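You operate a simulated robot arm through the tools that you are given. There is no shell and no other tool. Be economical: measure what you need, move in short steps, check, and stop when the job is done.

You are at the controls of a simulated robot arm. One attempt, no reset.

TASK
Heat-press the red tile on HIGH for the LONG time and set it on the large wire rack.
Fine: press it once, the other tiles, coaster and block not at all; swing the head clear, turn the heat dial off, leave the switch on.

Only the result counts: the job must be done as asked and must still hold three seconds after the hand-in. Knocking over, shifting, dropping, spilling or breaking anything else fails it.

THE ROBOT
A 7-joint arm with a two-finger parallel gripper, fixed in place. Base frame: the origin is at the foot of the arm, x ahead of it, y to its left, z up; the work surface is at about z = 840. Readings come in mm, rad, newtons and seconds.
With the tool pointing down near the work surface it reaches from about 300 to 700 mm from the base axis. Its first joint turns from -1.152 to 1.152 rad. Payload 1.57 kg.
Tool frame: the origin (TCP) lies between the finger pads and is the grasp point; the fingertips stand 30 mm ahead of it; z points along the fingers, y is the line along which they close. Largest opening 110 mm; finger width 24, thickness 12; the body of the gripper, 48 by 112 mm, starts 78 mm behind the TCP.
Orientation is that of the tool frame in the base frame, as a unit quaternion [w, x, y, z]. With the fingers straight down and closing along the base's y, the tool's x points along the base's -x, its y along +y and its z along -z.

THE INTERFACE
- The arm moves only by the tool servo_tool. Its argument "plan" is a list of rows, each an object of numbers (a shift or turn left out is 0, a gripper value left out holds the last): "dx", "dy", "dz": the shift along the tool's x, y, z in units of 20 mm (1.0 is 20 mm); "rx", "ry", "rz": the turn, a rotation vector about the tool's x, y, z in units of 6 degrees (1.0 is 6 degrees); "gripper": the gripper command, from -1 (fully open) to 1 (shut), values between in proportion. In form: [{"dx": .., "dy": .., "dz": .., "rx": .., "ry": .., "rz": .., "gripper": ..}, ...]. A call has 1 to 8 rows; each row shifts and turns the commanded pose from where the row before left it, along the tool's axes as they then stand. A call with a number of a shift or a turn outside -1 to 1 is refused whole. Rows are played at 5 a second. More than 50 mm and 0.15 rad between two rows, or a gripper value outside its range, and nothing of the call is played. A pose out of reach is approached as far as the arm can. The call stops where the force on the tool passes 60 N (or 10 N more than at its start, if that is more) or the arm is blocked; 0.2 s more then pass. The fingers move at their own pace (about 108 mm/s each) and stop on an object; they squeeze with about 31 N. The grip force told is the motor's: it shows also when the fingers shut on nothing. Time passes only in rows, and 0.2 s behind the last, so rows that do not move let the fingers close. It gives the time, the measured TCP pose, the force on the tool (base axes), the opening and the grip force at its end, in the units of the frame above (readings bear some noise), with the torque about the TCP (base axes, N m) and any sound that the robot's microphone picked up.
- Cameras (640 x 400 px; columns grow to the right, rows downward): "scene" is fixed at [167.5, -388.7, 1410.6]; the picture's right is [0.77, -0.63, 0.00], its down [-0.32, -0.40, -0.86] and it looks along [0.54, 0.67, -0.51] (base axes); focal length 346 px, centre (320, 200). "wrist" rides on the gripper at [70, 16, -141] in the tool frame; the picture's right is [-0.23, 0.97, 0.00], its down [-0.86, -0.20, -0.48] and it looks along [-0.47, -0.11, 0.88] (tool axes); focal length 222 px, centre (320, 200). There is no depth. A picture from a camera that has moved, and an enlarged one, comes with that camera's place and axes in the base frame and with its lens.
- camera(camera): a new picture of that camera. It takes no simulated time.
- close_up(camera, box): a new picture of the part [left, top, right, bottom] of that camera's present view, enlarged. It takes no simulated time.
- sign_off(): hands the job in; it is judged then, once.

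Work in short steps. Places have to be worked out from the pictures, the camera data and where the tool is seen: move nearer, look again, correct. Check each grasp and each placing, and mend what went wrong. You have 120 turns and 64 pictures in all, those below and enlarged ones among them. Open the gripper and draw the arm clear of the work before you hand the job in, unless the task says otherwise; then end with one line.

The tools are called after "Emit:" by a JSON object that holds its "method" and its "body". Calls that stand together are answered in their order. servo_tool: Moves the arm, as the interface text tells. Its arguments: {"type":"object","properties":{"plan":{"type":"array","items":{"type":"object","properties":{"dx":{"type":"number"},"dy":{"type":"number"},"dz":{"type":"number"},"rx":{"type":"number"},"ry":{"type":"number"},"rz":{"type":"number"},"gripper":{"type":"number"}}}}},"required":["plan"]} The other tools are called the same way: camera (camera) takes a picture; close_up (camera, box) takes an enlarged picture of a part of a camera's view; sign_off () hands the job in.

At the start:

```text
t: 0.0
tool_pos: [379.6, 72.8, 1237.1]
orientation: [0.0, 0.001, 1.0, -0.001]
wrist_force: [0.4, 0.3, -0.2]
moment: [0.03, 0.0, 0.01]
width: 110.1
finger_force: 0.1
```

scene: 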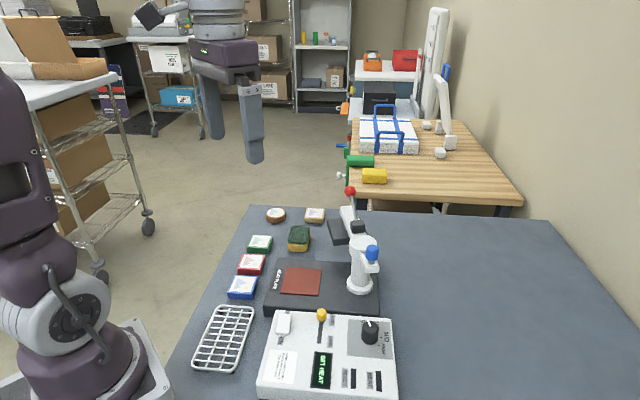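
wrist: 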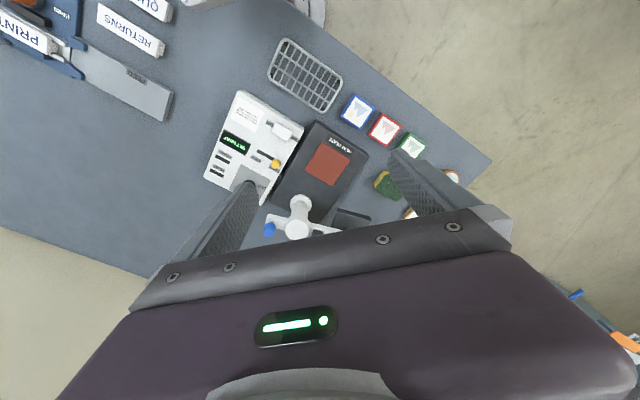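

I'll start with enlarged views of the press and its control panel, to read the controls before moving.

Emit:
{"method": "close_up", "body": {"camera": "scene", "box": [180, 290, 420, 400]}}

Emit:
{"method": "close_up", "body": {"camera": "scene", "box": [210, 180, 410, 310]}}

Emit:
{"method": "close_up", "body": {"camera": "wrist", "box": [180, 20, 480, 250]}}

```text
2.67 times, centred on (300, 345) of scene
camera zoom: at [167.5, -388.7, 1410.6], right [0.77, -0.63, 0.0], down [-0.32, -0.4, -0.86], along [0.54, 0.67, -0.51], focal length 922 px, centre (373, -187)
```

zoom: 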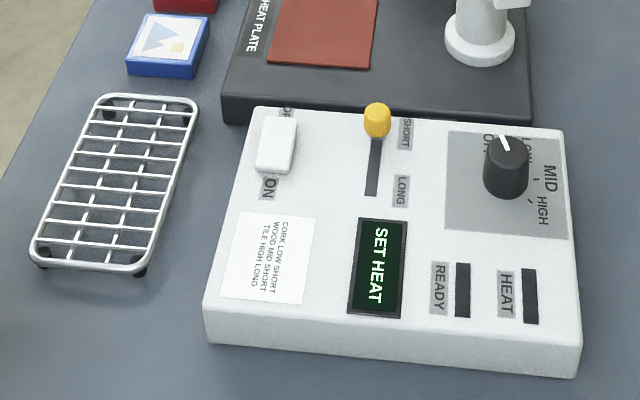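

```text
3.08 times, centred on (310, 245) of scene
camera zoom: at [167.5, -388.7, 1410.6], right [0.77, -0.63, 0.0], down [-0.32, -0.4, -0.86], along [0.54, 0.67, -0.51], focal length 1064 px, centre (351, 62)
```

zoom: 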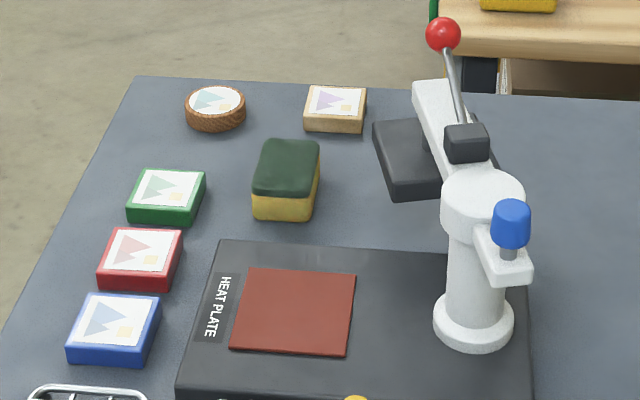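

```text
1.74 times, centred on (330, 135) of wrist
camera zoom: at [309.0, 88.0, 1376.7], right [0.23, 0.97, 0.0], down [0.86, -0.2, 0.48], along [0.47, -0.11, -0.88], focal length 386 px, centre (303, 313)
```

zoom: 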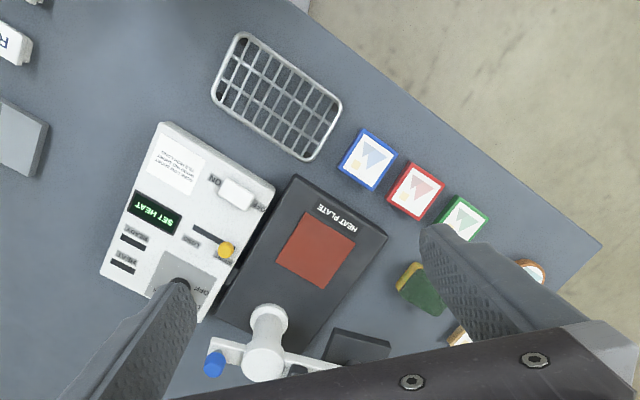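

The panel reads OFF on the dial, SHORT on the slider, and the display is lit, so the power is on. The press and the tile row lie about 45° to the base axes. I'll turn the tool -45° to line up with them.

Emit:
{"method": "servo_tool", "body": {"plan": [{"rz": -0.9375}, {"rz": -0.9375}, {"rz": -0.9375}, {"rz": -0.9375}, {"rz": -0.9375}, {"rz": -0.9375}, {"rz": -0.9375}, {"rz": -0.9375}]}}

Emit:
{"method": "camera", "body": {"camera": "wrist"}}

```text
t: 1.8
tool_pos: [378.7, 72.7, 1236.8]
orientation: [-0.001, -0.383, 0.924, 0.0]
wrist_force: [0.0, -0.3, -0.2]
moment: [-0.02, -0.03, -0.01]
width: 110.0
finger_force: 0.1
```

```text
58 pictures are left
camera wrist: at [318.3, 34.3, 1377.0], right [-0.53, 0.85, 0.0], down [0.74, 0.47, 0.48], along [0.41, 0.25, -0.88], focal length 222 px, centre (320, 200)
```

wrist: 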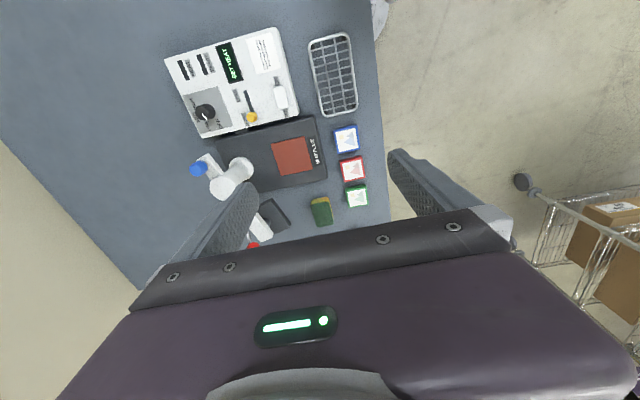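

Turned as planned. From the scene picture I put the dial near (495,-127), so I'll move above it and lower to z of about 1075.

Emit:
{"method": "servo_tool", "body": {"plan": [{"dy": -1, "dx": 0.3}, {"dy": -1, "dx": 0.3}, {"dy": -1, "dx": 0.3}, {"dy": -1, "dx": 0.3}, {"dy": -1, "dx": 0.3, "dz": 1}, {"dy": -1, "dx": 0.3, "dz": 1}, {"dy": -1, "dx": 0.3, "dz": 1}, {"dy": -1, "dx": 0.3, "dz": 1}]}}

Emit:
{"method": "servo_tool", "body": {"plan": [{"dy": -1, "dx": 0.3, "dz": 1}, {"dy": -1, "dx": 0.3, "dz": 1}, {"dy": -1, "dz": 1}, {"dz": 1}, {}]}}

Emit:
{"method": "camera", "body": {"camera": "wrist"}}

Emit:
{"method": "close_up", "body": {"camera": "scene", "box": [240, 180, 420, 400]}}

```text
t: 3.6
tool_pos: [459.9, -75.0, 1153.1]
orientation: [0.0, -0.382, 0.924, 0.0]
wrist_force: [0.4, -0.7, 0.2]
moment: [0.0, 0.01, -0.01]
width: 109.8
finger_force: 0.0
```

```text
t: 4.8
tool_pos: [491.6, -123.9, 1075.2]
orientation: [0.0, -0.383, 0.924, 0.0]
wrist_force: [-0.4, -0.2, 0.6]
moment: [0.02, -0.02, 0.01]
width: 110.2
finger_force: 0.0
```

```text
57 pictures are left
camera wrist: at [430.2, -162.8, 1215.6], right [-0.53, 0.85, 0.0], down [0.75, 0.46, 0.48], along [0.41, 0.25, -0.88], focal length 222 px, centre (320, 200)
```

wrist: 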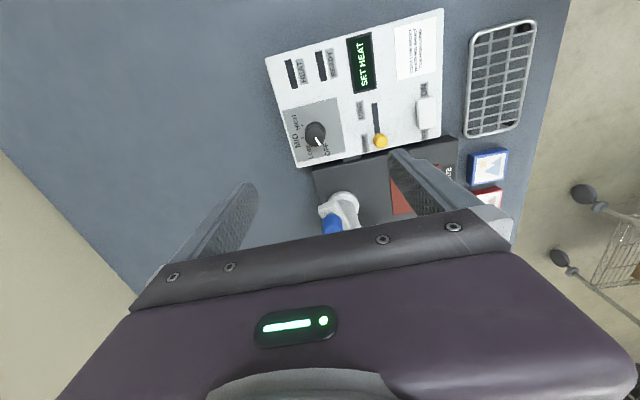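

```text
1.82 times, centred on (330, 290) of scene
camera zoom: at [167.5, -388.7, 1410.6], right [0.77, -0.63, 0.0], down [-0.32, -0.4, -0.86], along [0.54, 0.67, -0.51], focal length 628 px, centre (302, 36)
```

zoom: 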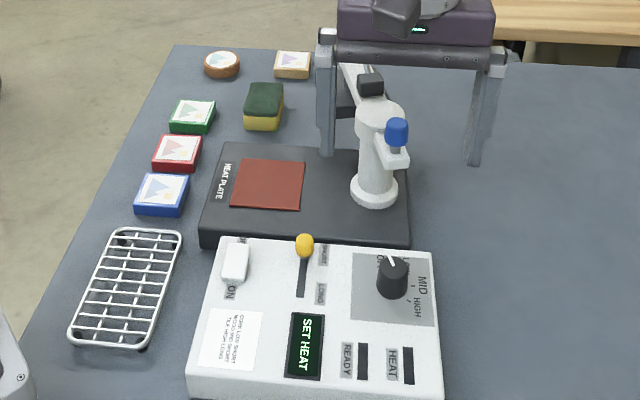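

The dial sits close to where I expected. I'll zoom in on the panel to read its angles.

Emit:
{"method": "close_up", "body": {"camera": "wrist", "box": [260, 10, 450, 180]}}

```text
2.35 times, centred on (355, 95) of wrist
camera zoom: at [430.2, -162.8, 1215.6], right [-0.53, 0.85, 0.0], down [0.75, 0.46, 0.48], along [0.41, 0.25, -0.88], focal length 523 px, centre (238, 447)
```

zoom: 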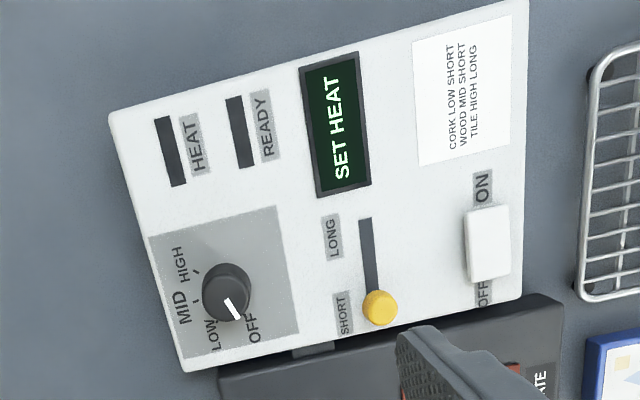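

From the wrist view the dial centre is about (490.5,-133). OFF lies at about 60° and HIGH at about -75°, so OFF to HIGH is roughly 135° clockwise. I'll move over it, narrow the fingers and descend to z of about 965 for a check.

Emit:
{"method": "servo_tool", "body": {"plan": [{"dx": 0.37, "dy": -0.29, "gripper": 0.0}, {"dz": 1}, {"dz": 1}, {"dz": 1}, {"dz": 1}, {"dz": 1}, {"dz": 0.5}, {}]}}

Emit:
{"method": "close_up", "body": {"camera": "wrist", "box": [220, 60, 460, 230]}}

Emit:
{"method": "close_up", "body": {"camera": "scene", "box": [320, 220, 460, 390]}}

```text
t: 6.6
tool_pos: [493.1, -136.3, 965.8]
orientation: [0.0, -0.383, 0.924, 0.0]
wrist_force: [-0.1, 0.0, -0.2]
moment: [0.0, 0.02, 0.01]
width: 54.8
finger_force: 0.2
```

```text
2.35 times, centred on (340, 145) of wrist
camera zoom: at [432.1, -174.1, 1106.7], right [-0.53, 0.85, 0.0], down [0.75, 0.46, 0.48], along [0.41, 0.25, -0.88], focal length 523 px, centre (273, 329)
```

zoom: 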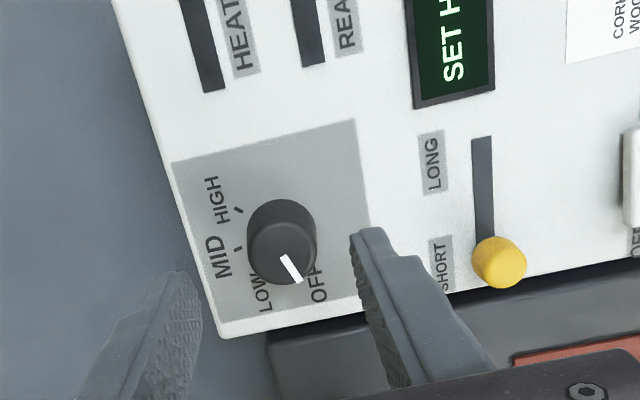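

```text
2.35 times, centred on (390, 305) of scene
camera zoom: at [167.5, -388.7, 1410.6], right [0.77, -0.63, 0.0], down [-0.32, -0.4, -0.86], along [0.54, 0.67, -0.51], focal length 813 px, centre (155, -47)
```

zoom: 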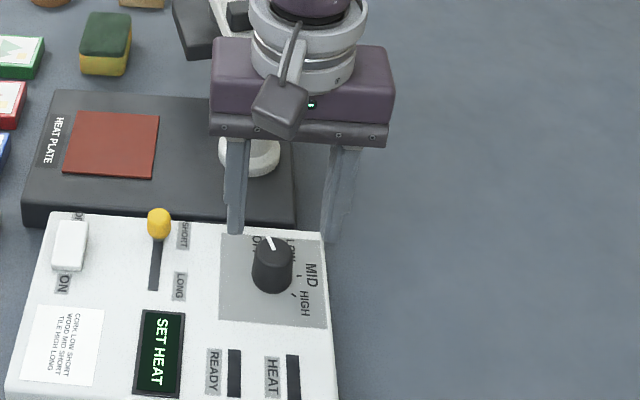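

Both views now agree: dial centre about (492,-133), top z of about 911. I'll correct, descend to TCP z of about 914 and close.

Emit:
{"method": "servo_tool", "body": {"plan": [{"dx": -0.09, "dy": 0.155}, {"dz": 1}, {"dz": 1}, {"dz": 0.6}, {}, {"gripper": 1}, {}, {}]}}

Emit:
{"method": "close_up", "body": {"camera": "wrist", "box": [220, 60, 460, 230]}}

```text
t: 8.4
tool_pos: [491.4, -133.9, 914.4]
orientation: [0.001, -0.383, 0.924, 0.0]
wrist_force: [10.7, -12.1, -10.0]
moment: [-0.1, -0.67, -0.04]
width: 30.5
finger_force: 39.6
```

```text
2.35 times, centred on (340, 145) of wrist
camera zoom: at [429.7, -171.3, 1055.4], right [-0.53, 0.85, 0.0], down [0.74, 0.46, 0.48], along [0.41, 0.25, -0.88], focal length 523 px, centre (273, 329)
```

zoom: 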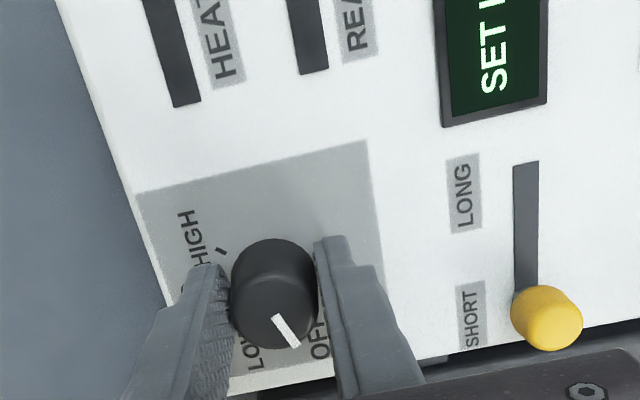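

The knob is gripped, 30.5 mm wide, with a small side force. I'll ease that and turn clockwise about 43°.

Emit:
{"method": "servo_tool", "body": {"plan": [{"dy": -0.07}, {"rz": 1}, {"rz": 1}, {"rz": 1}, {"rz": 1}, {"rz": 1}, {"rz": 1}, {"rz": 1}]}}

Emit:
{"method": "close_up", "body": {"camera": "scene", "box": [260, 290, 420, 400]}}

```text
t: 10.2
tool_pos: [490.6, -132.5, 913.1]
orientation: [0.0, -0.025, 1.0, 0.001]
wrist_force: [-2.8, 1.1, 29.2]
moment: [0.06, 0.25, 0.01]
width: 30.6
finger_force: 39.9
```

```text
3.64 times, centred on (340, 345) of scene
camera zoom: at [166.9, -388.6, 1410.8], right [0.77, -0.63, 0.0], down [-0.32, -0.4, -0.86], along [0.54, 0.66, -0.51], focal length 1257 px, centre (247, -327)
```

zoom: 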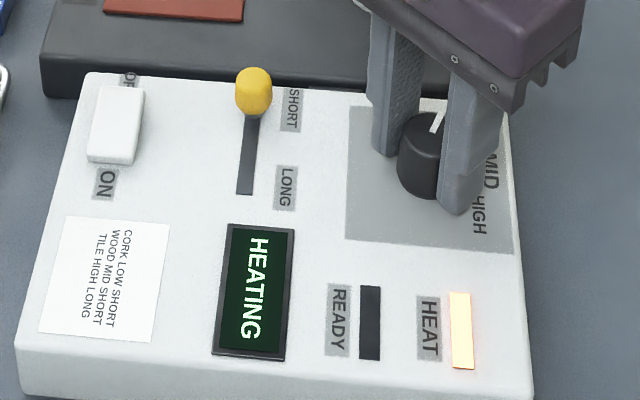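

The panel shows HEATING and the HEAT lamp is lit. I'll keep turning, raising slightly to relieve the vertical force.

Emit:
{"method": "servo_tool", "body": {"plan": [{"dz": -0.05, "rz": 1}, {"rz": 1}, {"rz": 1}, {"rz": 1}, {"rz": 1}, {"rz": 1}, {"rz": 1}]}}

Emit:
{"method": "servo_tool", "body": {"plan": [{"rz": 1}, {"rz": 1}, {"rz": 1}, {"rz": 1}, {"rz": 1}, {"rz": 1}, {"rz": 1}, {"rz": 1}]}}

Emit:
{"method": "close_up", "body": {"camera": "scene", "box": [260, 290, 420, 400]}}

Emit:
{"method": "close_up", "body": {"camera": "wrist", "box": [220, 60, 460, 230]}}

```text
t: 11.8
tool_pos: [492.8, -131.2, 915.6]
orientation: [-0.002, 0.334, 0.942, 0.002]
wrist_force: [-1.8, 26.1, -14.8]
moment: [0.87, 0.29, 0.02]
width: 30.4
finger_force: 40.2
```

```text
t: 13.6
tool_pos: [492.6, -133.2, 915.7]
orientation: [0.002, 0.689, 0.725, 0.001]
wrist_force: [24.1, 12.6, 1.2]
moment: [-0.45, -0.78, -0.05]
width: 29.8
finger_force: 39.4
```

```text
3.64 times, centred on (340, 345) of scene
camera zoom: at [168.0, -388.4, 1410.7], right [0.77, -0.63, 0.0], down [-0.32, -0.4, -0.86], along [0.54, 0.66, -0.51], focal length 1257 px, centre (247, -327)
```

zoom: 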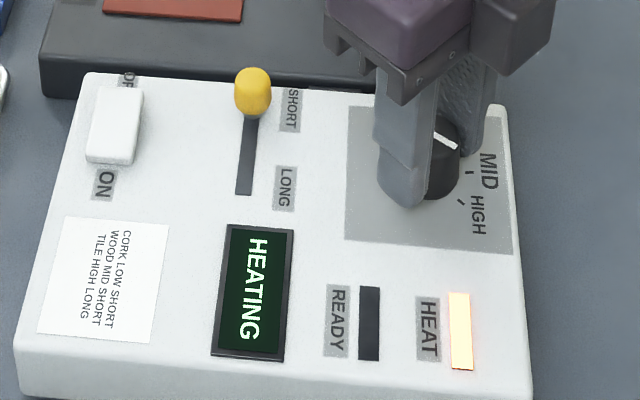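

```text
2.35 times, centred on (340, 145) of wrist
camera zoom: at [504.7, -62.6, 1056.6], right [0.98, -0.18, 0.0], down [-0.16, -0.86, 0.48], along [-0.08, -0.47, -0.88], focal length 523 px, centre (273, 329)
```

zoom: 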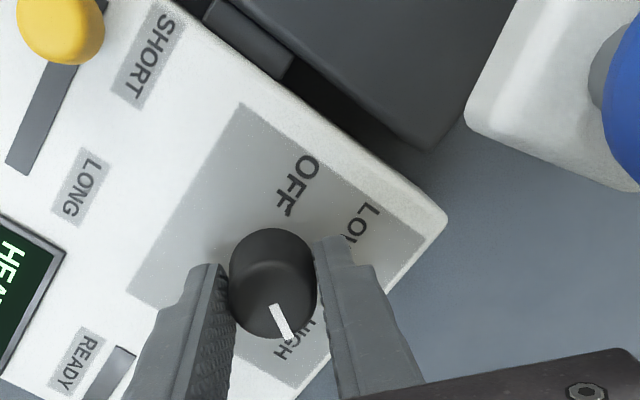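

The knob followed the gripper about 132°, and the pointer is near HIGH. I'll turn another 4°, release, rise and check.

Emit:
{"method": "servo_tool", "body": {"plan": [{"rz": 0.7}, {}, {"gripper": 0.0}, {}, {"dz": -1}, {"dz": -1}, {"dz": -1}]}}

Emit:
{"method": "close_up", "body": {"camera": "wrist", "box": [220, 60, 460, 230]}}

```text
t: 15.2
tool_pos: [490.2, -132.1, 978.0]
orientation: [0.0, 0.714, 0.7, 0.001]
wrist_force: [0.7, -0.8, 0.1]
moment: [0.01, -0.03, -0.02]
width: 55.0
finger_force: 0.1
```

```text
2.35 times, centred on (340, 145) of wrist
camera zoom: at [507.0, -63.2, 1118.1], right [0.97, -0.25, 0.0], down [-0.22, -0.85, 0.48], along [-0.12, -0.46, -0.88], focal length 523 px, centre (273, 329)
```

zoom: 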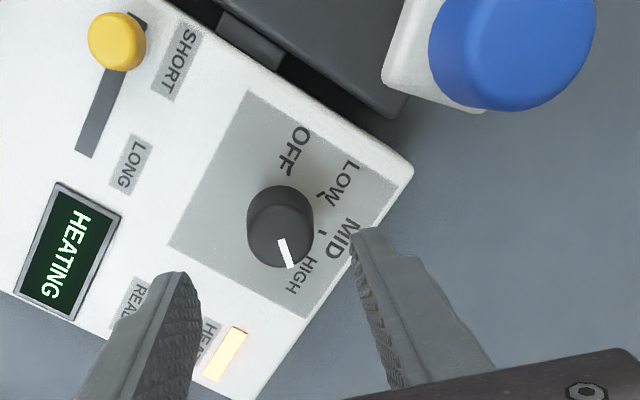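

The dial points at HIGH. Next is the slider, so I'll rise, turn back to -45° and move over the yellow knob near (450,-46.5).

Emit:
{"method": "servo_tool", "body": {"plan": [{"dz": -1, "rz": -1}, {"dz": -1, "rz": -1}, {"dz": -1, "rz": -1}, {"rz": -1}, {"rz": -1}, {"rz": -1}, {"rz": -1}, {"rz": -1}]}}

Emit:
{"method": "servo_tool", "body": {"plan": [{"rz": -1}, {"rz": -1}, {"rz": -1}, {"rz": -1}, {"rz": -1}, {"rz": -1}, {"rz": -1}, {"rz": -1}]}}

Emit:
{"method": "servo_tool", "body": {"plan": [{"rz": -1}, {"rz": -1}, {"rz": -1}, {"rz": -1}, {"rz": -1}, {"rz": -1}, {"rz": -0.75}, {}]}}

```text
t: 17.0
tool_pos: [490.0, -132.5, 1035.8]
orientation: [0.0, 0.369, 0.93, 0.0]
wrist_force: [0.5, -0.4, -0.1]
moment: [0.0, -0.01, 0.02]
width: 55.0
finger_force: 0.1
```

```text
t: 18.8
tool_pos: [491.3, -132.3, 1035.3]
orientation: [0.001, -0.042, 0.999, 0.001]
wrist_force: [0.5, 0.3, 0.4]
moment: [-0.03, -0.01, 0.02]
width: 55.1
finger_force: 0.0
```

```text
t: 20.6
tool_pos: [491.4, -133.2, 1034.2]
orientation: [0.0, -0.385, 0.923, 0.0]
wrist_force: [0.7, -0.1, -0.3]
moment: [0.0, 0.01, -0.04]
width: 55.2
finger_force: 0.2
```

Back at -45°. I'll shift over the slider knob and descend partway to look.

Emit:
{"method": "servo_tool", "body": {"plan": [{"dy": 0.9, "dx": -0.4}, {"dy": 0.9, "dx": -0.4}, {"dy": 0.9, "dx": -0.4}, {"dy": 0.9, "dx": -0.4}, {"dy": 0.9}, {"dz": 1}, {"dz": 1}, {"dz": 0.9}]}}

Emit:
{"method": "close_up", "body": {"camera": "wrist", "box": [220, 60, 460, 230]}}

```text
t: 22.4
tool_pos: [449.1, -47.7, 976.9]
orientation: [0.0, -0.385, 0.923, 0.001]
wrist_force: [-0.9, 0.1, -0.5]
moment: [0.02, -0.02, 0.0]
width: 55.0
finger_force: 0.0
```

```text
2.35 times, centred on (340, 145) of wrist
camera zoom: at [387.9, -85.7, 1117.5], right [-0.53, 0.85, 0.0], down [0.74, 0.47, 0.48], along [0.41, 0.26, -0.88], focal length 523 px, centre (273, 329)
```

zoom: 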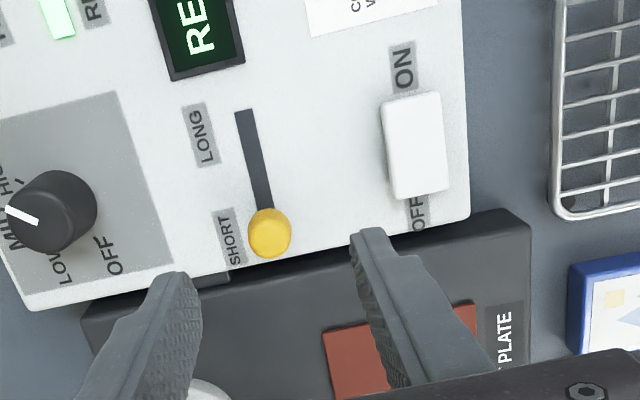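

READY is already lit. The slider knob is at about (447,-50.5). I'll correct, descend and grip it.

Emit:
{"method": "servo_tool", "body": {"plan": [{"dx": 0.17, "dy": -0.03}, {"dz": 1}, {"dz": 1}, {"dz": 1}, {"gripper": 1}, {}, {}]}}

Emit:
{"method": "close_up", "body": {"camera": "wrist", "box": [220, 60, 460, 230]}}

```text
t: 24.0
tool_pos: [448.2, -50.0, 916.3]
orientation: [0.002, -0.384, 0.923, -0.001]
wrist_force: [13.1, -16.7, -11.4]
moment: [-0.2, -0.59, -0.11]
width: 19.1
finger_force: 33.4
```

```text
2.35 times, centred on (340, 145) of wrist
camera zoom: at [386.3, -89.3, 1056.8], right [-0.53, 0.85, 0.0], down [0.74, 0.47, 0.48], along [0.41, 0.25, -0.88], focal length 523 px, centre (273, 329)
```

zoom: 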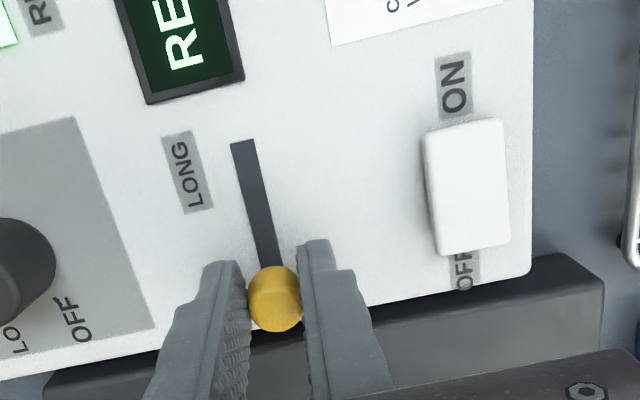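

Gripped at 19 mm width. I'll slide it toward LONG, along tool +x, by about 40 mm.

Emit:
{"method": "servo_tool", "body": {"plan": [{"dy": -0.08}, {"dx": 0.4}, {"dx": 0.4}, {"dx": 0.4}, {"dx": 0.4}, {"dx": 0.4}]}}

Emit:
{"method": "close_up", "body": {"camera": "wrist", "box": [220, 60, 460, 230]}}

```text
t: 25.4
tool_pos: [420.9, -80.2, 916.2]
orientation: [-0.002, -0.385, 0.923, 0.001]
wrist_force: [-0.5, 1.1, -17.9]
moment: [-0.53, 0.56, -0.02]
width: 19.5
finger_force: 33.2
```

```text
2.35 times, centred on (340, 145) of wrist
camera zoom: at [359.1, -117.9, 1057.8], right [-0.53, 0.85, 0.0], down [0.74, 0.47, 0.48], along [0.4, 0.26, -0.88], focal length 523 px, centre (273, 329)
```

zoom: 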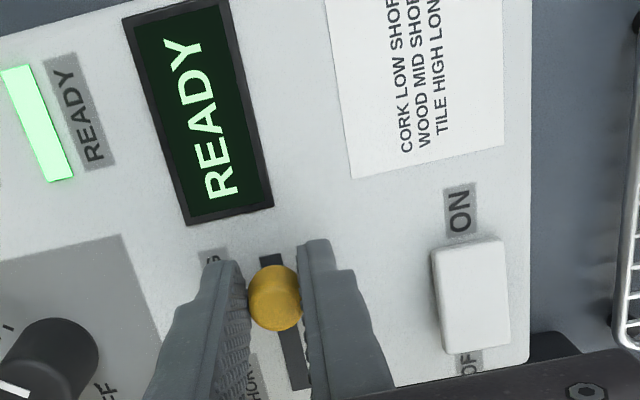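

The display reads READY. A little slot remains, so I'll push on gently to the end stop.

Emit:
{"method": "servo_tool", "body": {"plan": [{"dx": 0.15}, {"dx": 0.15}, {}, {"gripper": 0.0}, {}, {"dz": -1}, {"dz": -1}, {"dz": -1}]}}

Emit:
{"method": "camera", "body": {"camera": "wrist"}}

Emit:
{"method": "close_up", "body": {"camera": "scene", "box": [180, 290, 420, 400]}}

```text
t: 27.2
tool_pos: [418.3, -84.1, 977.3]
orientation: [-0.001, -0.385, 0.923, -0.001]
wrist_force: [0.0, 0.5, -0.2]
moment: [-0.02, -0.01, 0.03]
width: 55.1
finger_force: 0.1
```

```text
44 pictures are left
camera wrist: at [357.2, -121.9, 1117.8], right [-0.53, 0.85, 0.0], down [0.74, 0.47, 0.48], along [0.4, 0.25, -0.88], focal length 222 px, centre (320, 200)
```

wrist: 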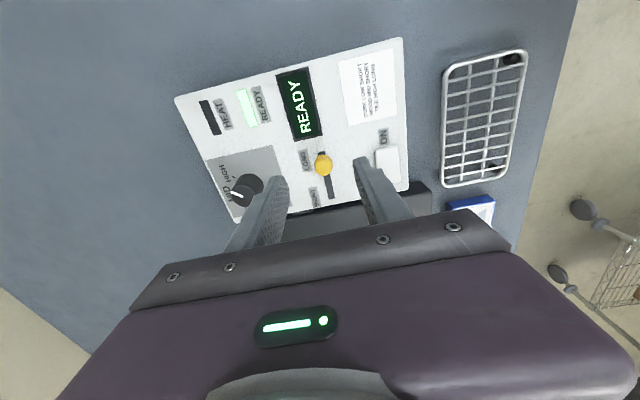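

```text
2.67 times, centred on (300, 345) of scene
camera zoom: at [167.5, -388.7, 1410.6], right [0.77, -0.63, 0.0], down [-0.32, -0.4, -0.86], along [0.54, 0.67, -0.51], focal length 922 px, centre (373, -187)
```

zoom: 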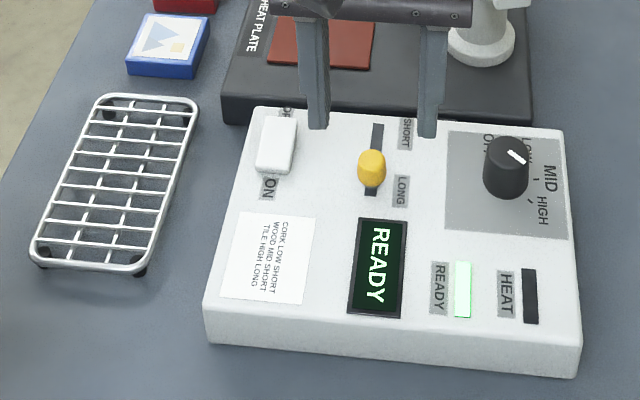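

Slider is at LONG, dial at HIGH, and READY is lit. Next I'll go above the red tile near (444,208).

Emit:
{"method": "servo_tool", "body": {"plan": [{"dz": -1, "dy": 0.8, "dx": -0.9}, {"dz": -1, "dy": 0.8, "dx": -0.95}, {"dy": 0.8, "dx": -0.95}, {"dy": 0.8, "dx": -0.95}, {"dy": 0.8, "dx": -0.95}, {"dy": 0.8, "dx": -0.95}, {"dy": 0.8, "dx": -0.95}, {"dy": 0.8, "dx": -0.95}]}}

Emit:
{"method": "servo_tool", "body": {"plan": [{"dy": 0.8, "dx": -0.95}, {"dy": 0.8, "dx": -0.95}, {"dy": 0.8, "dx": -0.9}, {"dy": 0.6, "dx": -0.9}, {}, {"gripper": -1}]}}

Emit:
{"method": "camera", "body": {"camera": "wrist"}}

Emit:
{"method": "close_up", "body": {"camera": "scene", "box": [210, 180, 410, 310]}}

```text
t: 29.0
tool_pos: [431.7, 115.1, 1016.6]
orientation: [0.0, -0.385, 0.923, 0.0]
wrist_force: [0.9, -0.3, 0.6]
moment: [-0.04, -0.01, -0.02]
width: 55.1
finger_force: 0.1
```

```text
t: 30.4
tool_pos: [441.7, 206.8, 1015.5]
orientation: [-0.001, -0.385, 0.923, 0.0]
wrist_force: [0.0, 0.4, 0.6]
moment: [-0.03, 0.03, 0.02]
width: 110.0
finger_force: 0.0
```

```text
42 pictures are left
camera wrist: at [381.2, 168.5, 1155.9], right [-0.53, 0.85, 0.0], down [0.74, 0.47, 0.48], along [0.41, 0.25, -0.88], focal length 222 px, centre (320, 200)
```

wrist: 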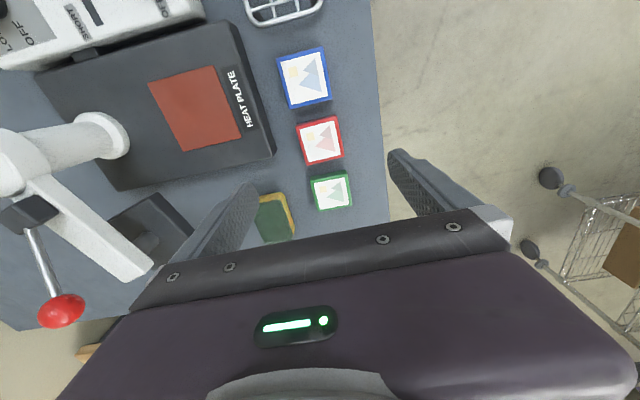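

```text
3.08 times, centred on (310, 245) of scene
camera zoom: at [167.5, -388.7, 1410.6], right [0.77, -0.63, 0.0], down [-0.32, -0.4, -0.86], along [0.54, 0.67, -0.51], focal length 1064 px, centre (351, 62)
```

zoom: 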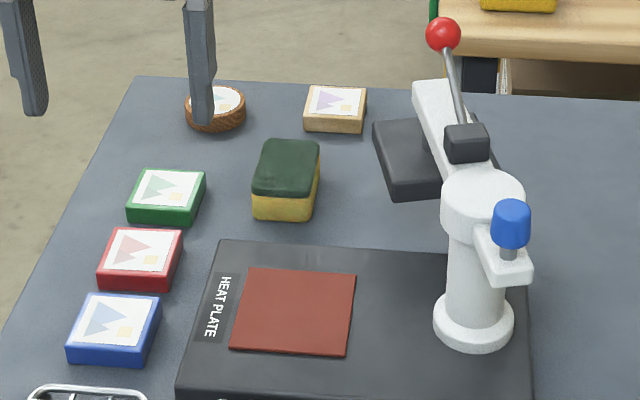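

The tile centre is at about (442,206) and lined up with the tool, so I'm right above it. The press base is close on one side, so I'll open only 80 mm, descend to TCP 874 and grip.

Emit:
{"method": "servo_tool", "body": {"plan": [{"gripper": -0.45, "dz": 1}, {"dz": 1}, {"dz": 1}, {"dz": 1}, {"dz": 1}, {}]}}

Emit:
{"method": "close_up", "body": {"camera": "wrist", "box": [200, 60, 460, 230]}}

```text
t: 31.8
tool_pos: [440.2, 210.1, 916.1]
orientation: [0.0, -0.385, 0.923, -0.001]
wrist_force: [-0.3, -0.2, -0.4]
moment: [0.03, -0.01, 0.01]
width: 79.7
finger_force: 0.0
```

```text
2.35 times, centred on (330, 145) of wrist
camera zoom: at [379.4, 171.5, 1056.5], right [-0.53, 0.85, 0.0], down [0.74, 0.47, 0.48], along [0.41, 0.25, -0.88], focal length 523 px, centre (296, 329)
```

zoom: 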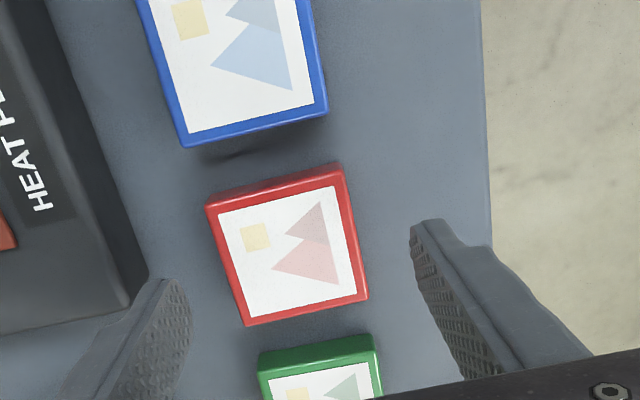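

The tile is about 4 mm off toward -y. I'll correct, descend and grip.

Emit:
{"method": "servo_tool", "body": {"plan": [{"dy": -0.2, "dx": 0.07}, {"dz": 1}, {"dz": 1}, {}, {"gripper": 1}, {}, {}]}}

Emit:
{"method": "close_up", "body": {"camera": "wrist", "box": [200, 60, 460, 230]}}

```text
t: 33.4
tool_pos: [444.5, 205.5, 878.1]
orientation: [0.0, -0.385, 0.923, 0.0]
wrist_force: [0.0, -0.1, 0.3]
moment: [0.01, 0.01, 0.0]
width: 55.4
finger_force: 31.5
```

```text
2.35 times, centred on (330, 145) of wrist
camera zoom: at [382.8, 167.7, 1018.5], right [-0.53, 0.85, 0.0], down [0.74, 0.47, 0.48], along [0.4, 0.25, -0.88], focal length 523 px, centre (296, 329)
```

zoom: 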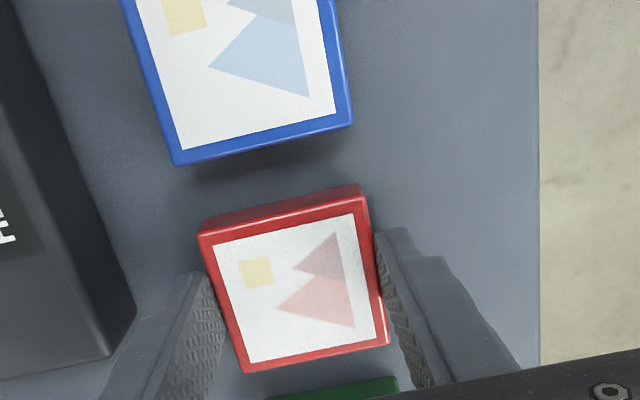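

Tile gripped, 55.4 mm wide. I'll lift it 80 mm and carry it toward the heat plate, estimated centre (486,64).

Emit:
{"method": "servo_tool", "body": {"plan": [{"dz": -1}, {"dz": -1}, {"dz": -1}, {"dz": -1}, {"dz": -0.5}, {"dy": -0.8, "dx": 0.4}, {"dy": -0.8, "dx": 0.4}, {"dy": -0.8, "dx": 0.4}]}}

Emit:
{"method": "servo_tool", "body": {"plan": [{"dy": -0.8, "dx": 0.46}, {"dy": -0.8, "dx": 0.46}, {"dy": -0.8, "dx": 0.46}, {"dy": -0.8, "dx": 0.46}, {"dy": -0.85, "dx": 0.46}, {}]}}

Emit:
{"method": "camera", "body": {"camera": "wrist"}}

Emit:
{"method": "close_up", "body": {"camera": "scene", "box": [210, 180, 410, 310]}}

```text
t: 35.2
tool_pos: [460.6, 154.3, 967.2]
orientation: [0.0, -0.385, 0.923, 0.0]
wrist_force: [-0.5, 0.0, -2.4]
moment: [-0.02, -0.01, -0.01]
width: 55.2
finger_force: 31.1
```

```text
t: 36.6
tool_pos: [484.4, 64.1, 966.3]
orientation: [0.001, -0.386, 0.923, -0.001]
wrist_force: [0.3, 0.4, -1.8]
moment: [0.0, 0.0, -0.01]
width: 55.4
finger_force: 30.8
```

```text
38 pictures are left
camera wrist: at [424.4, 25.4, 1107.3], right [-0.53, 0.85, 0.0], down [0.74, 0.47, 0.48], along [0.41, 0.25, -0.88], focal length 222 px, centre (320, 200)
```

wrist: 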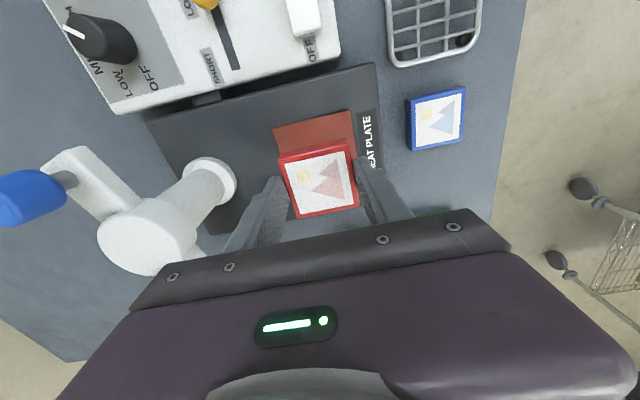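

```text
3.08 times, centred on (310, 245) of scene
camera zoom: at [167.5, -388.7, 1410.6], right [0.77, -0.63, 0.0], down [-0.32, -0.4, -0.86], along [0.54, 0.66, -0.51], focal length 1064 px, centre (351, 62)
```

zoom: 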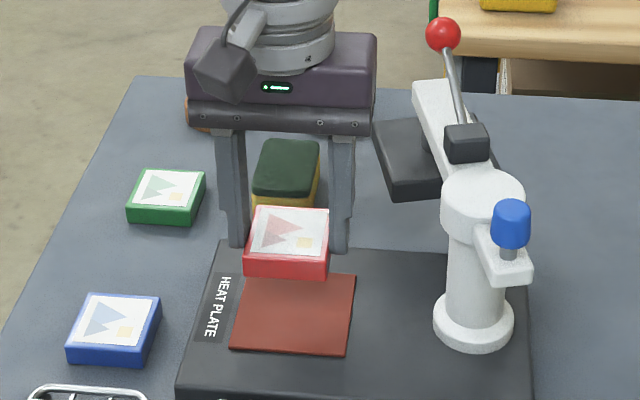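

The visible plate edge puts its centre at (486,65), right under the tile. I'll descend to just above contact.

Emit:
{"method": "servo_tool", "body": {"plan": [{"dx": -0.08}, {"dz": 1}, {"dz": 0.8}, {"dz": 0.2}, {}]}}

Emit:
{"method": "servo_tool", "body": {"plan": [{"dz": 0.1}, {"dz": 0.1}, {}]}}

Emit:
{"method": "close_up", "body": {"camera": "scene", "box": [260, 240, 360, 310]}}

```text
t: 37.8
tool_pos: [487.1, 66.2, 926.1]
orientation: [0.0, -0.385, 0.923, 0.0]
wrist_force: [0.1, 1.1, -1.3]
moment: [0.02, 0.02, -0.01]
width: 55.4
finger_force: 30.7
```

```text
t: 38.6
tool_pos: [486.5, 65.0, 921.2]
orientation: [0.0, -0.385, 0.923, 0.0]
wrist_force: [0.2, 0.2, -0.7]
moment: [-0.01, 0.0, 0.01]
width: 55.2
finger_force: 31.1
```

```text
5.71 times, centred on (310, 275) of scene
camera zoom: at [167.5, -388.7, 1410.6], right [0.77, -0.63, 0.0], down [-0.32, -0.4, -0.86], along [0.54, 0.67, -0.51], focal length 1975 px, centre (377, -229)
```

zoom: 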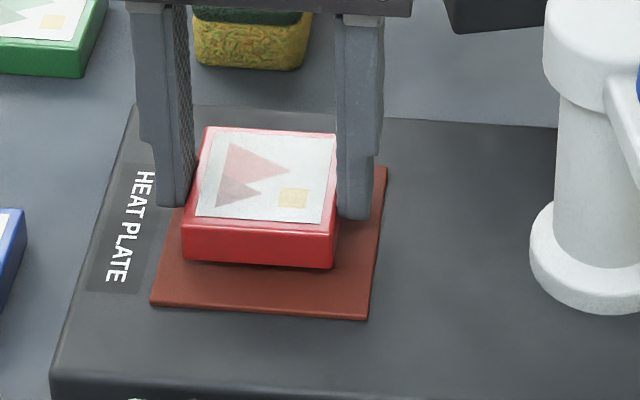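

No contact yet, and the picture suggests the tile is still several mm up. I'll keep stepping down.

Emit:
{"method": "servo_tool", "body": {"plan": [{"dz": 0.1}, {"dz": 0.1}, {}]}}

Emit:
{"method": "servo_tool", "body": {"plan": [{"dz": 0.1}, {}]}}

Emit:
{"method": "servo_tool", "body": {"plan": [{"dz": 0.1}, {}]}}

```text
t: 39.4
tool_pos: [487.3, 64.5, 918.7]
orientation: [0.0, -0.384, 0.923, 0.001]
wrist_force: [0.0, 0.3, -0.6]
moment: [0.0, -0.02, -0.01]
width: 55.2
finger_force: 30.6
```

```text
t: 40.0
tool_pos: [487.0, 65.4, 917.2]
orientation: [0.0, -0.385, 0.923, 0.0]
wrist_force: [0.1, 0.0, -1.1]
moment: [-0.03, -0.02, -0.02]
width: 55.3
finger_force: 30.9
```

```text
t: 40.6
tool_pos: [485.5, 65.0, 915.8]
orientation: [0.002, -0.385, 0.923, -0.001]
wrist_force: [-4.0, -0.1, 24.5]
moment: [-0.03, 0.11, 0.03]
width: 55.4
finger_force: 31.1
```

Contact at TCP z of about 916 (24 N). I'll release, rise and check.

Emit:
{"method": "servo_tool", "body": {"plan": [{"dz": -0.05}, {"gripper": 0.2}, {"gripper": -0.4}, {}, {"dz": -1}, {"dz": -1}, {"dz": -1}, {"dz": -1}]}}

Emit:
{"method": "servo_tool", "body": {"plan": [{"dz": -1}, {"dz": -1}, {"dz": -1}, {"dz": -1}, {"dz": -1}, {"dz": -1}]}}

Emit:
{"method": "close_up", "body": {"camera": "scene", "box": [250, 180, 410, 310]}}

Emit:
{"method": "camera", "body": {"camera": "wrist"}}

```text
t: 42.4
tool_pos: [486.8, 66.4, 996.7]
orientation: [-0.001, -0.385, 0.923, 0.0]
wrist_force: [0.3, -0.3, 0.5]
moment: [0.0, 0.0, 0.0]
width: 77.2
finger_force: 0.0
```

```text
t: 43.8
tool_pos: [487.1, 64.5, 1116.6]
orientation: [-0.001, -0.385, 0.923, 0.0]
wrist_force: [-1.0, 0.6, 0.1]
moment: [-0.01, -0.03, -0.01]
width: 76.9
finger_force: 0.0
```

```text
3.08 times, centred on (330, 245) of scene
camera zoom: at [167.5, -388.7, 1410.6], right [0.77, -0.63, 0.0], down [-0.32, -0.4, -0.86], along [0.54, 0.67, -0.51], focal length 1064 px, centre (289, 62)
```

zoom: 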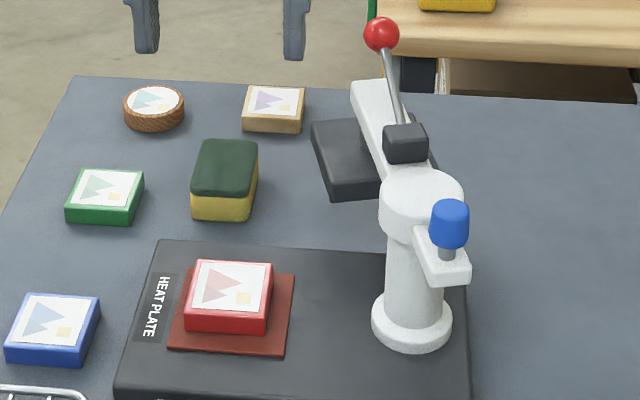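

```text
34 pictures are left
camera wrist: at [425.7, 27.0, 1256.3], right [-0.53, 0.85, 0.0], down [0.74, 0.47, 0.48], along [0.41, 0.25, -0.88], focal length 222 px, centre (320, 200)
```

wrist: 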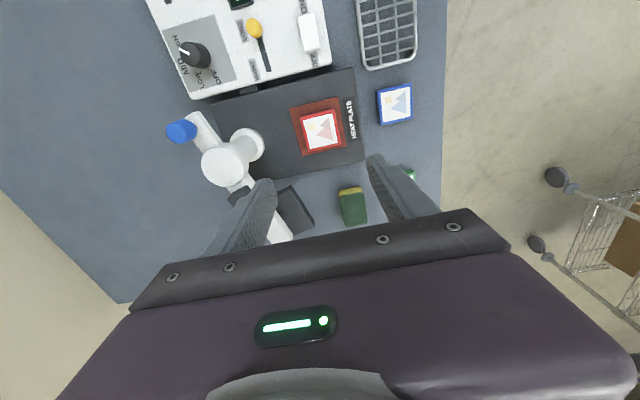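

The tile is on the pad. Now I'll study the head: post, blue swing knob, and the arm with the red lever.

Emit:
{"method": "close_up", "body": {"camera": "wrist", "box": [150, 80, 390, 250]}}

Emit:
{"method": "close_up", "body": {"camera": "scene", "box": [310, 180, 400, 300]}}

```text
2.35 times, centred on (270, 165) of wrist
camera zoom: at [425.7, 27.0, 1256.3], right [-0.53, 0.85, 0.0], down [0.74, 0.47, 0.48], along [0.41, 0.25, -0.88], focal length 523 px, centre (438, 282)
```

zoom: 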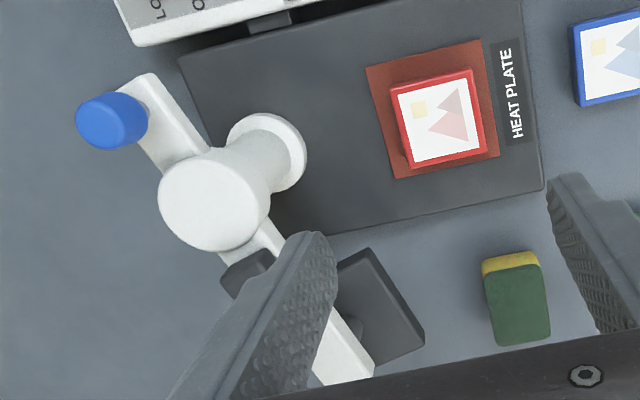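

```text
3.33 times, centred on (355, 240) of scene
camera zoom: at [167.5, -388.7, 1410.6], right [0.77, -0.63, 0.0], down [-0.32, -0.4, -0.86], along [0.54, 0.67, -0.51], focal length 1152 px, centre (203, 67)
```

zoom: 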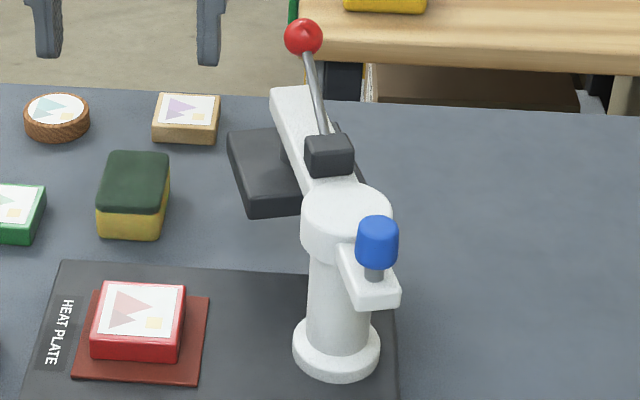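

Triangulating gives the post axis at (574,-26) with cap top z of 992, and the blue knob top at about (542.5,-71.5,1026). The platen is about 122 mm from the post at 72°, and the plate is at 134° from it. I'll go above the blue knob.

Emit:
{"method": "servo_tool", "body": {"plan": [{"dy": -0.85, "dx": 0.36, "gripper": 0}, {"dy": -0.85, "dx": 0.36}, {"dy": -0.85, "dx": 0.36}, {"dy": -0.85, "dx": 0.36}, {"dy": -0.85, "dx": 0.36}, {"dy": -0.85, "dx": 0.36}, {"dy": -0.85, "dx": 0.36}, {"dy": -0.85, "dx": 0.36}]}}

Emit:
{"method": "close_up", "body": {"camera": "wrist", "box": [200, 60, 460, 230]}}

Emit:
{"method": "close_up", "body": {"camera": "scene", "box": [310, 140, 440, 300]}}

```text
t: 45.6
tool_pos: [544.6, -71.5, 1115.5]
orientation: [0.0, -0.385, 0.923, -0.001]
wrist_force: [0.0, -0.1, -0.5]
moment: [0.03, -0.01, -0.02]
width: 55.1
finger_force: 0.0
```

```text
2.35 times, centred on (330, 145) of wrist
camera zoom: at [483.6, -108.8, 1255.8], right [-0.53, 0.85, 0.0], down [0.74, 0.47, 0.48], along [0.4, 0.26, -0.88], focal length 523 px, centre (296, 329)
```

zoom: 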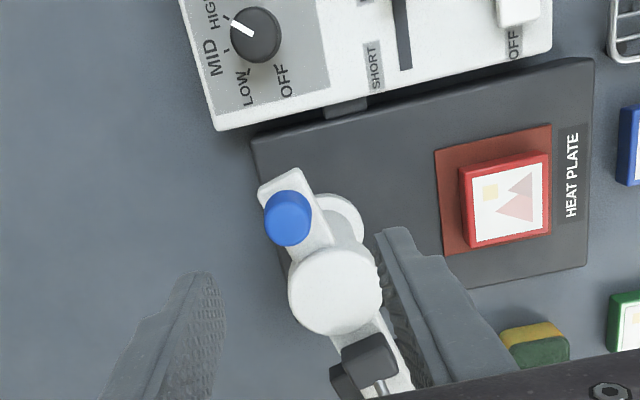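

```text
2.50 times, centred on (375, 220) of scene
camera zoom: at [167.5, -388.7, 1410.6], right [0.77, -0.63, 0.0], down [-0.32, -0.4, -0.86], along [0.54, 0.67, -0.51], focal length 864 px, centre (182, 150)
```

zoom: 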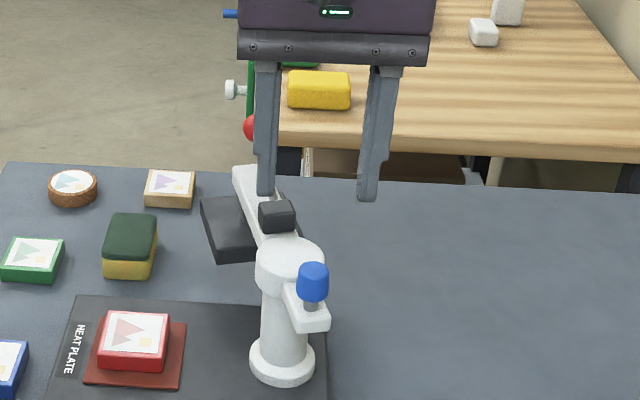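

The knob refines to (546,-74), top 1022. I'll correct, descend to TCP 1030 and grip.

Emit:
{"method": "servo_tool", "body": {"plan": [{"dx": 0.05, "dy": -0.15}, {"dz": 1}, {"dz": 1}, {"dz": 1}, {"dz": 1}, {"dz": 0.25}, {}]}}

Emit:
{"method": "close_up", "body": {"camera": "wrist", "box": [200, 60, 460, 230]}}

```text
t: 47.2
tool_pos: [545.9, -74.7, 1030.8]
orientation: [0.0, -0.384, 0.923, 0.0]
wrist_force: [0.5, -0.1, 0.1]
moment: [-0.01, -0.01, -0.02]
width: 55.0
finger_force: 0.0
```

```text
2.35 times, centred on (330, 145) of wrist
camera zoom: at [483.9, -112.1, 1171.9], right [-0.53, 0.85, 0.0], down [0.74, 0.47, 0.48], along [0.41, 0.25, -0.88], focal length 523 px, centre (296, 329)
```

zoom: 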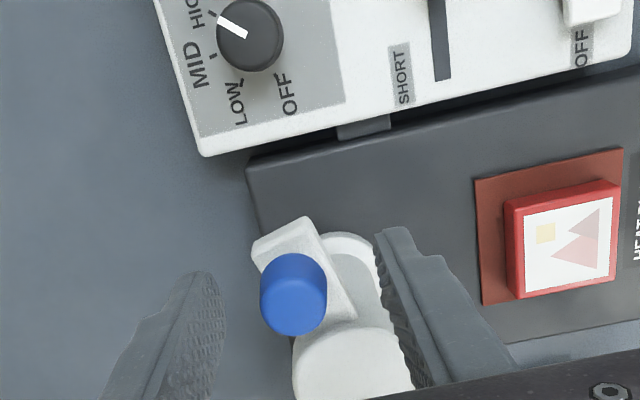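

The knob is well between the fingers, so I'll close on it.

Emit:
{"method": "servo_tool", "body": {"plan": [{"gripper": 1}, {}, {}]}}

```text
t: 48.0
tool_pos: [546.0, -75.8, 1030.7]
orientation: [0.001, -0.385, 0.923, -0.001]
wrist_force: [15.1, -12.6, -6.9]
moment: [-0.26, -0.61, -0.02]
width: 23.4
finger_force: 35.9
```

Gripped, 23.4 mm wide. I'll begin the swing counter-clockwise about the post, turning the tool in step, for a first 18°.

Emit:
{"method": "servo_tool", "body": {"plan": [{"dx": -0.092, "dy": -0.278, "rz": -1}, {"dx": -0.092, "dy": -0.278, "rz": -1}, {"dx": -0.092, "dy": -0.278, "rz": -1}, {}]}}

Emit:
{"method": "close_up", "body": {"camera": "scene", "box": [250, 140, 440, 310]}}

```text
t: 49.0
tool_pos: [560.0, -81.3, 1031.3]
orientation: [-0.001, -0.525, 0.851, -0.001]
wrist_force: [-6.2, -11.8, 6.3]
moment: [-0.05, 0.08, 0.23]
width: 23.4
finger_force: 35.8
```

```text
2.35 times, centred on (345, 225) of scene
camera zoom: at [167.2, -389.1, 1410.6], right [0.77, -0.63, 0.0], down [-0.32, -0.4, -0.86], along [0.54, 0.67, -0.51], focal length 813 px, centre (261, 141)
```

zoom: 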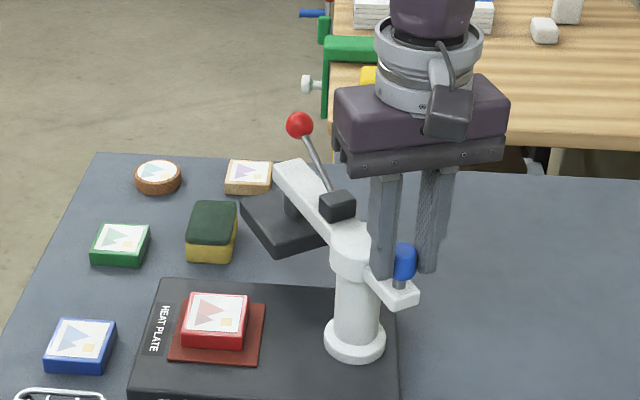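

The head swings freely. I'll continue another 42°.

Emit:
{"method": "servo_tool", "body": {"plan": [{"dx": -0.092, "dy": -0.278, "rz": -1}, {"dx": -0.092, "dy": -0.278, "rz": -1}, {"dx": -0.092, "dy": -0.278, "rz": -1}, {"dx": -0.092, "dy": -0.278, "rz": -1}, {"dx": -0.092, "dy": -0.278, "rz": -1}, {"dx": -0.092, "dy": -0.278, "rz": -1}, {"dx": -0.092, "dy": -0.278, "rz": -1}, {}]}}

Emit:
{"method": "close_up", "body": {"camera": "scene", "box": [250, 140, 440, 310]}}

```text
t: 50.8
tool_pos: [601.6, -75.7, 1030.9]
orientation: [0.001, 0.795, -0.606, 0.001]
wrist_force: [11.7, -23.1, -6.5]
moment: [-0.67, -0.34, 0.03]
width: 23.5
finger_force: 35.5
```

```text
2.35 times, centred on (345, 225) of scene
camera zoom: at [167.9, -389.4, 1410.4], right [0.77, -0.63, 0.0], down [-0.32, -0.4, -0.86], along [0.54, 0.67, -0.51], focal length 813 px, centre (261, 141)
```

zoom: 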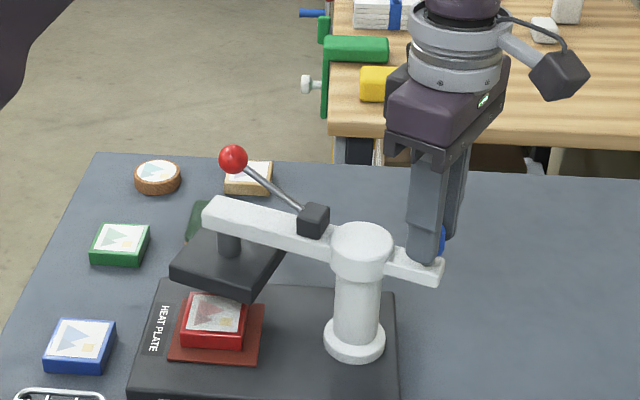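

About 15° remain before the platen is over the tile. I'll ease outward slightly and continue in smaller portions.

Emit:
{"method": "servo_tool", "body": {"plan": [{"dx": -0.03, "dy": -0.29, "rz": -1}, {"dx": -0.092, "dy": -0.278, "rz": -1}, {}]}}

Emit:
{"method": "close_up", "body": {"camera": "scene", "box": [250, 180, 410, 310]}}

```text
t: 51.6
tool_pos: [610.9, -68.5, 1031.3]
orientation: [-0.001, 0.854, -0.52, 0.002]
wrist_force: [13.3, -17.2, 4.8]
moment: [0.04, -0.14, 0.0]
width: 23.9
finger_force: 35.1
```

```text
3.08 times, centred on (330, 245) of scene
camera zoom: at [167.8, -389.2, 1410.5], right [0.77, -0.63, 0.0], down [-0.32, -0.4, -0.86], along [0.54, 0.67, -0.51], focal length 1064 px, centre (289, 62)
```

zoom: 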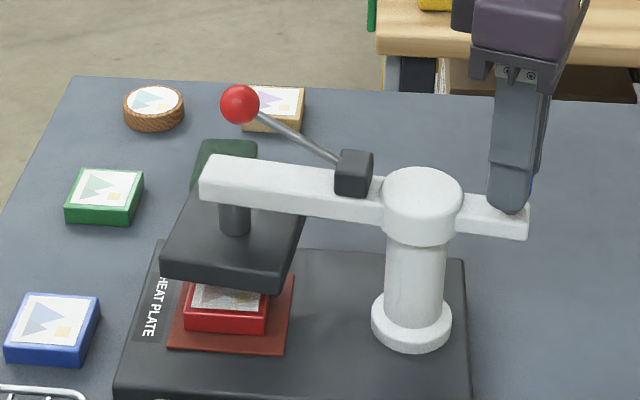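

The arm is at about 129–131° and the target is about 134°. I'll add another 4°.

Emit:
{"method": "servo_tool", "body": {"plan": [{"dx": -0.03, "dy": -0.2, "rz": -0.7}, {}, {}]}}

Emit:
{"method": "close_up", "body": {"camera": "scene", "box": [250, 180, 410, 310]}}

```text
t: 52.4
tool_pos: [613.2, -66.5, 1031.9]
orientation: [0.0, 0.873, -0.488, 0.002]
wrist_force: [13.4, -11.6, 20.5]
moment: [-0.28, -0.36, -0.02]
width: 23.5
finger_force: 36.0
```

```text
3.08 times, centred on (330, 245) of scene
camera zoom: at [167.5, -389.0, 1410.6], right [0.77, -0.63, 0.0], down [-0.32, -0.4, -0.86], along [0.54, 0.67, -0.51], focal length 1064 px, centre (289, 62)
```

zoom: 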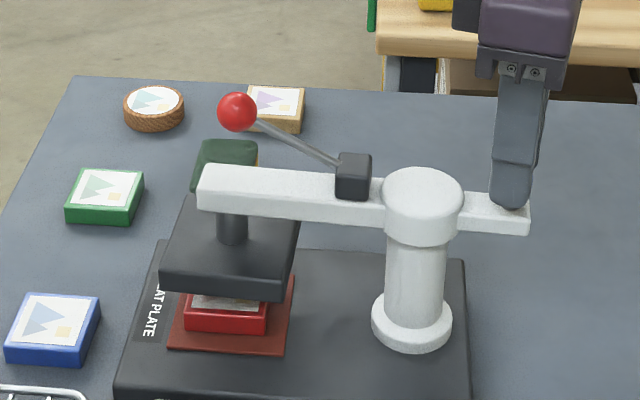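

Platen edges are still rotated about 3° relative to the pad, so I'll nudge 3° more.

Emit:
{"method": "servo_tool", "body": {"plan": [{"dx": -0.03, "dy": -0.17, "rz": -0.5}, {}, {}]}}

Emit:
{"method": "close_up", "body": {"camera": "scene", "box": [250, 180, 410, 310]}}

```text
t: 53.2
tool_pos: [615.2, -64.6, 1030.2]
orientation: [0.0, 0.885, -0.466, 0.0]
wrist_force: [7.5, -8.6, 23.3]
moment: [-0.07, -0.03, 0.02]
width: 23.3
finger_force: 36.1
```

```text
3.08 times, centred on (330, 245) of scene
camera zoom: at [167.2, -388.9, 1410.6], right [0.77, -0.63, 0.0], down [-0.32, -0.4, -0.86], along [0.54, 0.67, -0.51], focal length 1064 px, centre (289, 62)
```

zoom: 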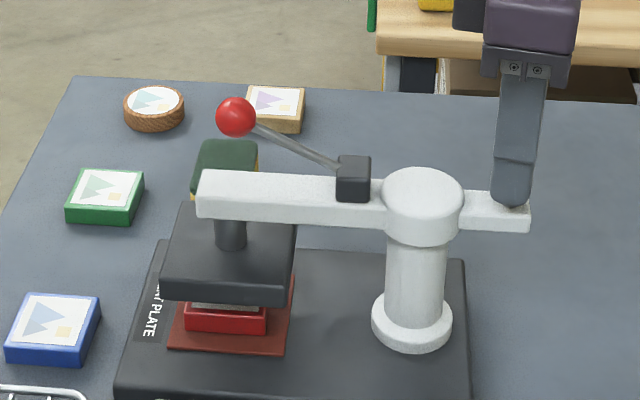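

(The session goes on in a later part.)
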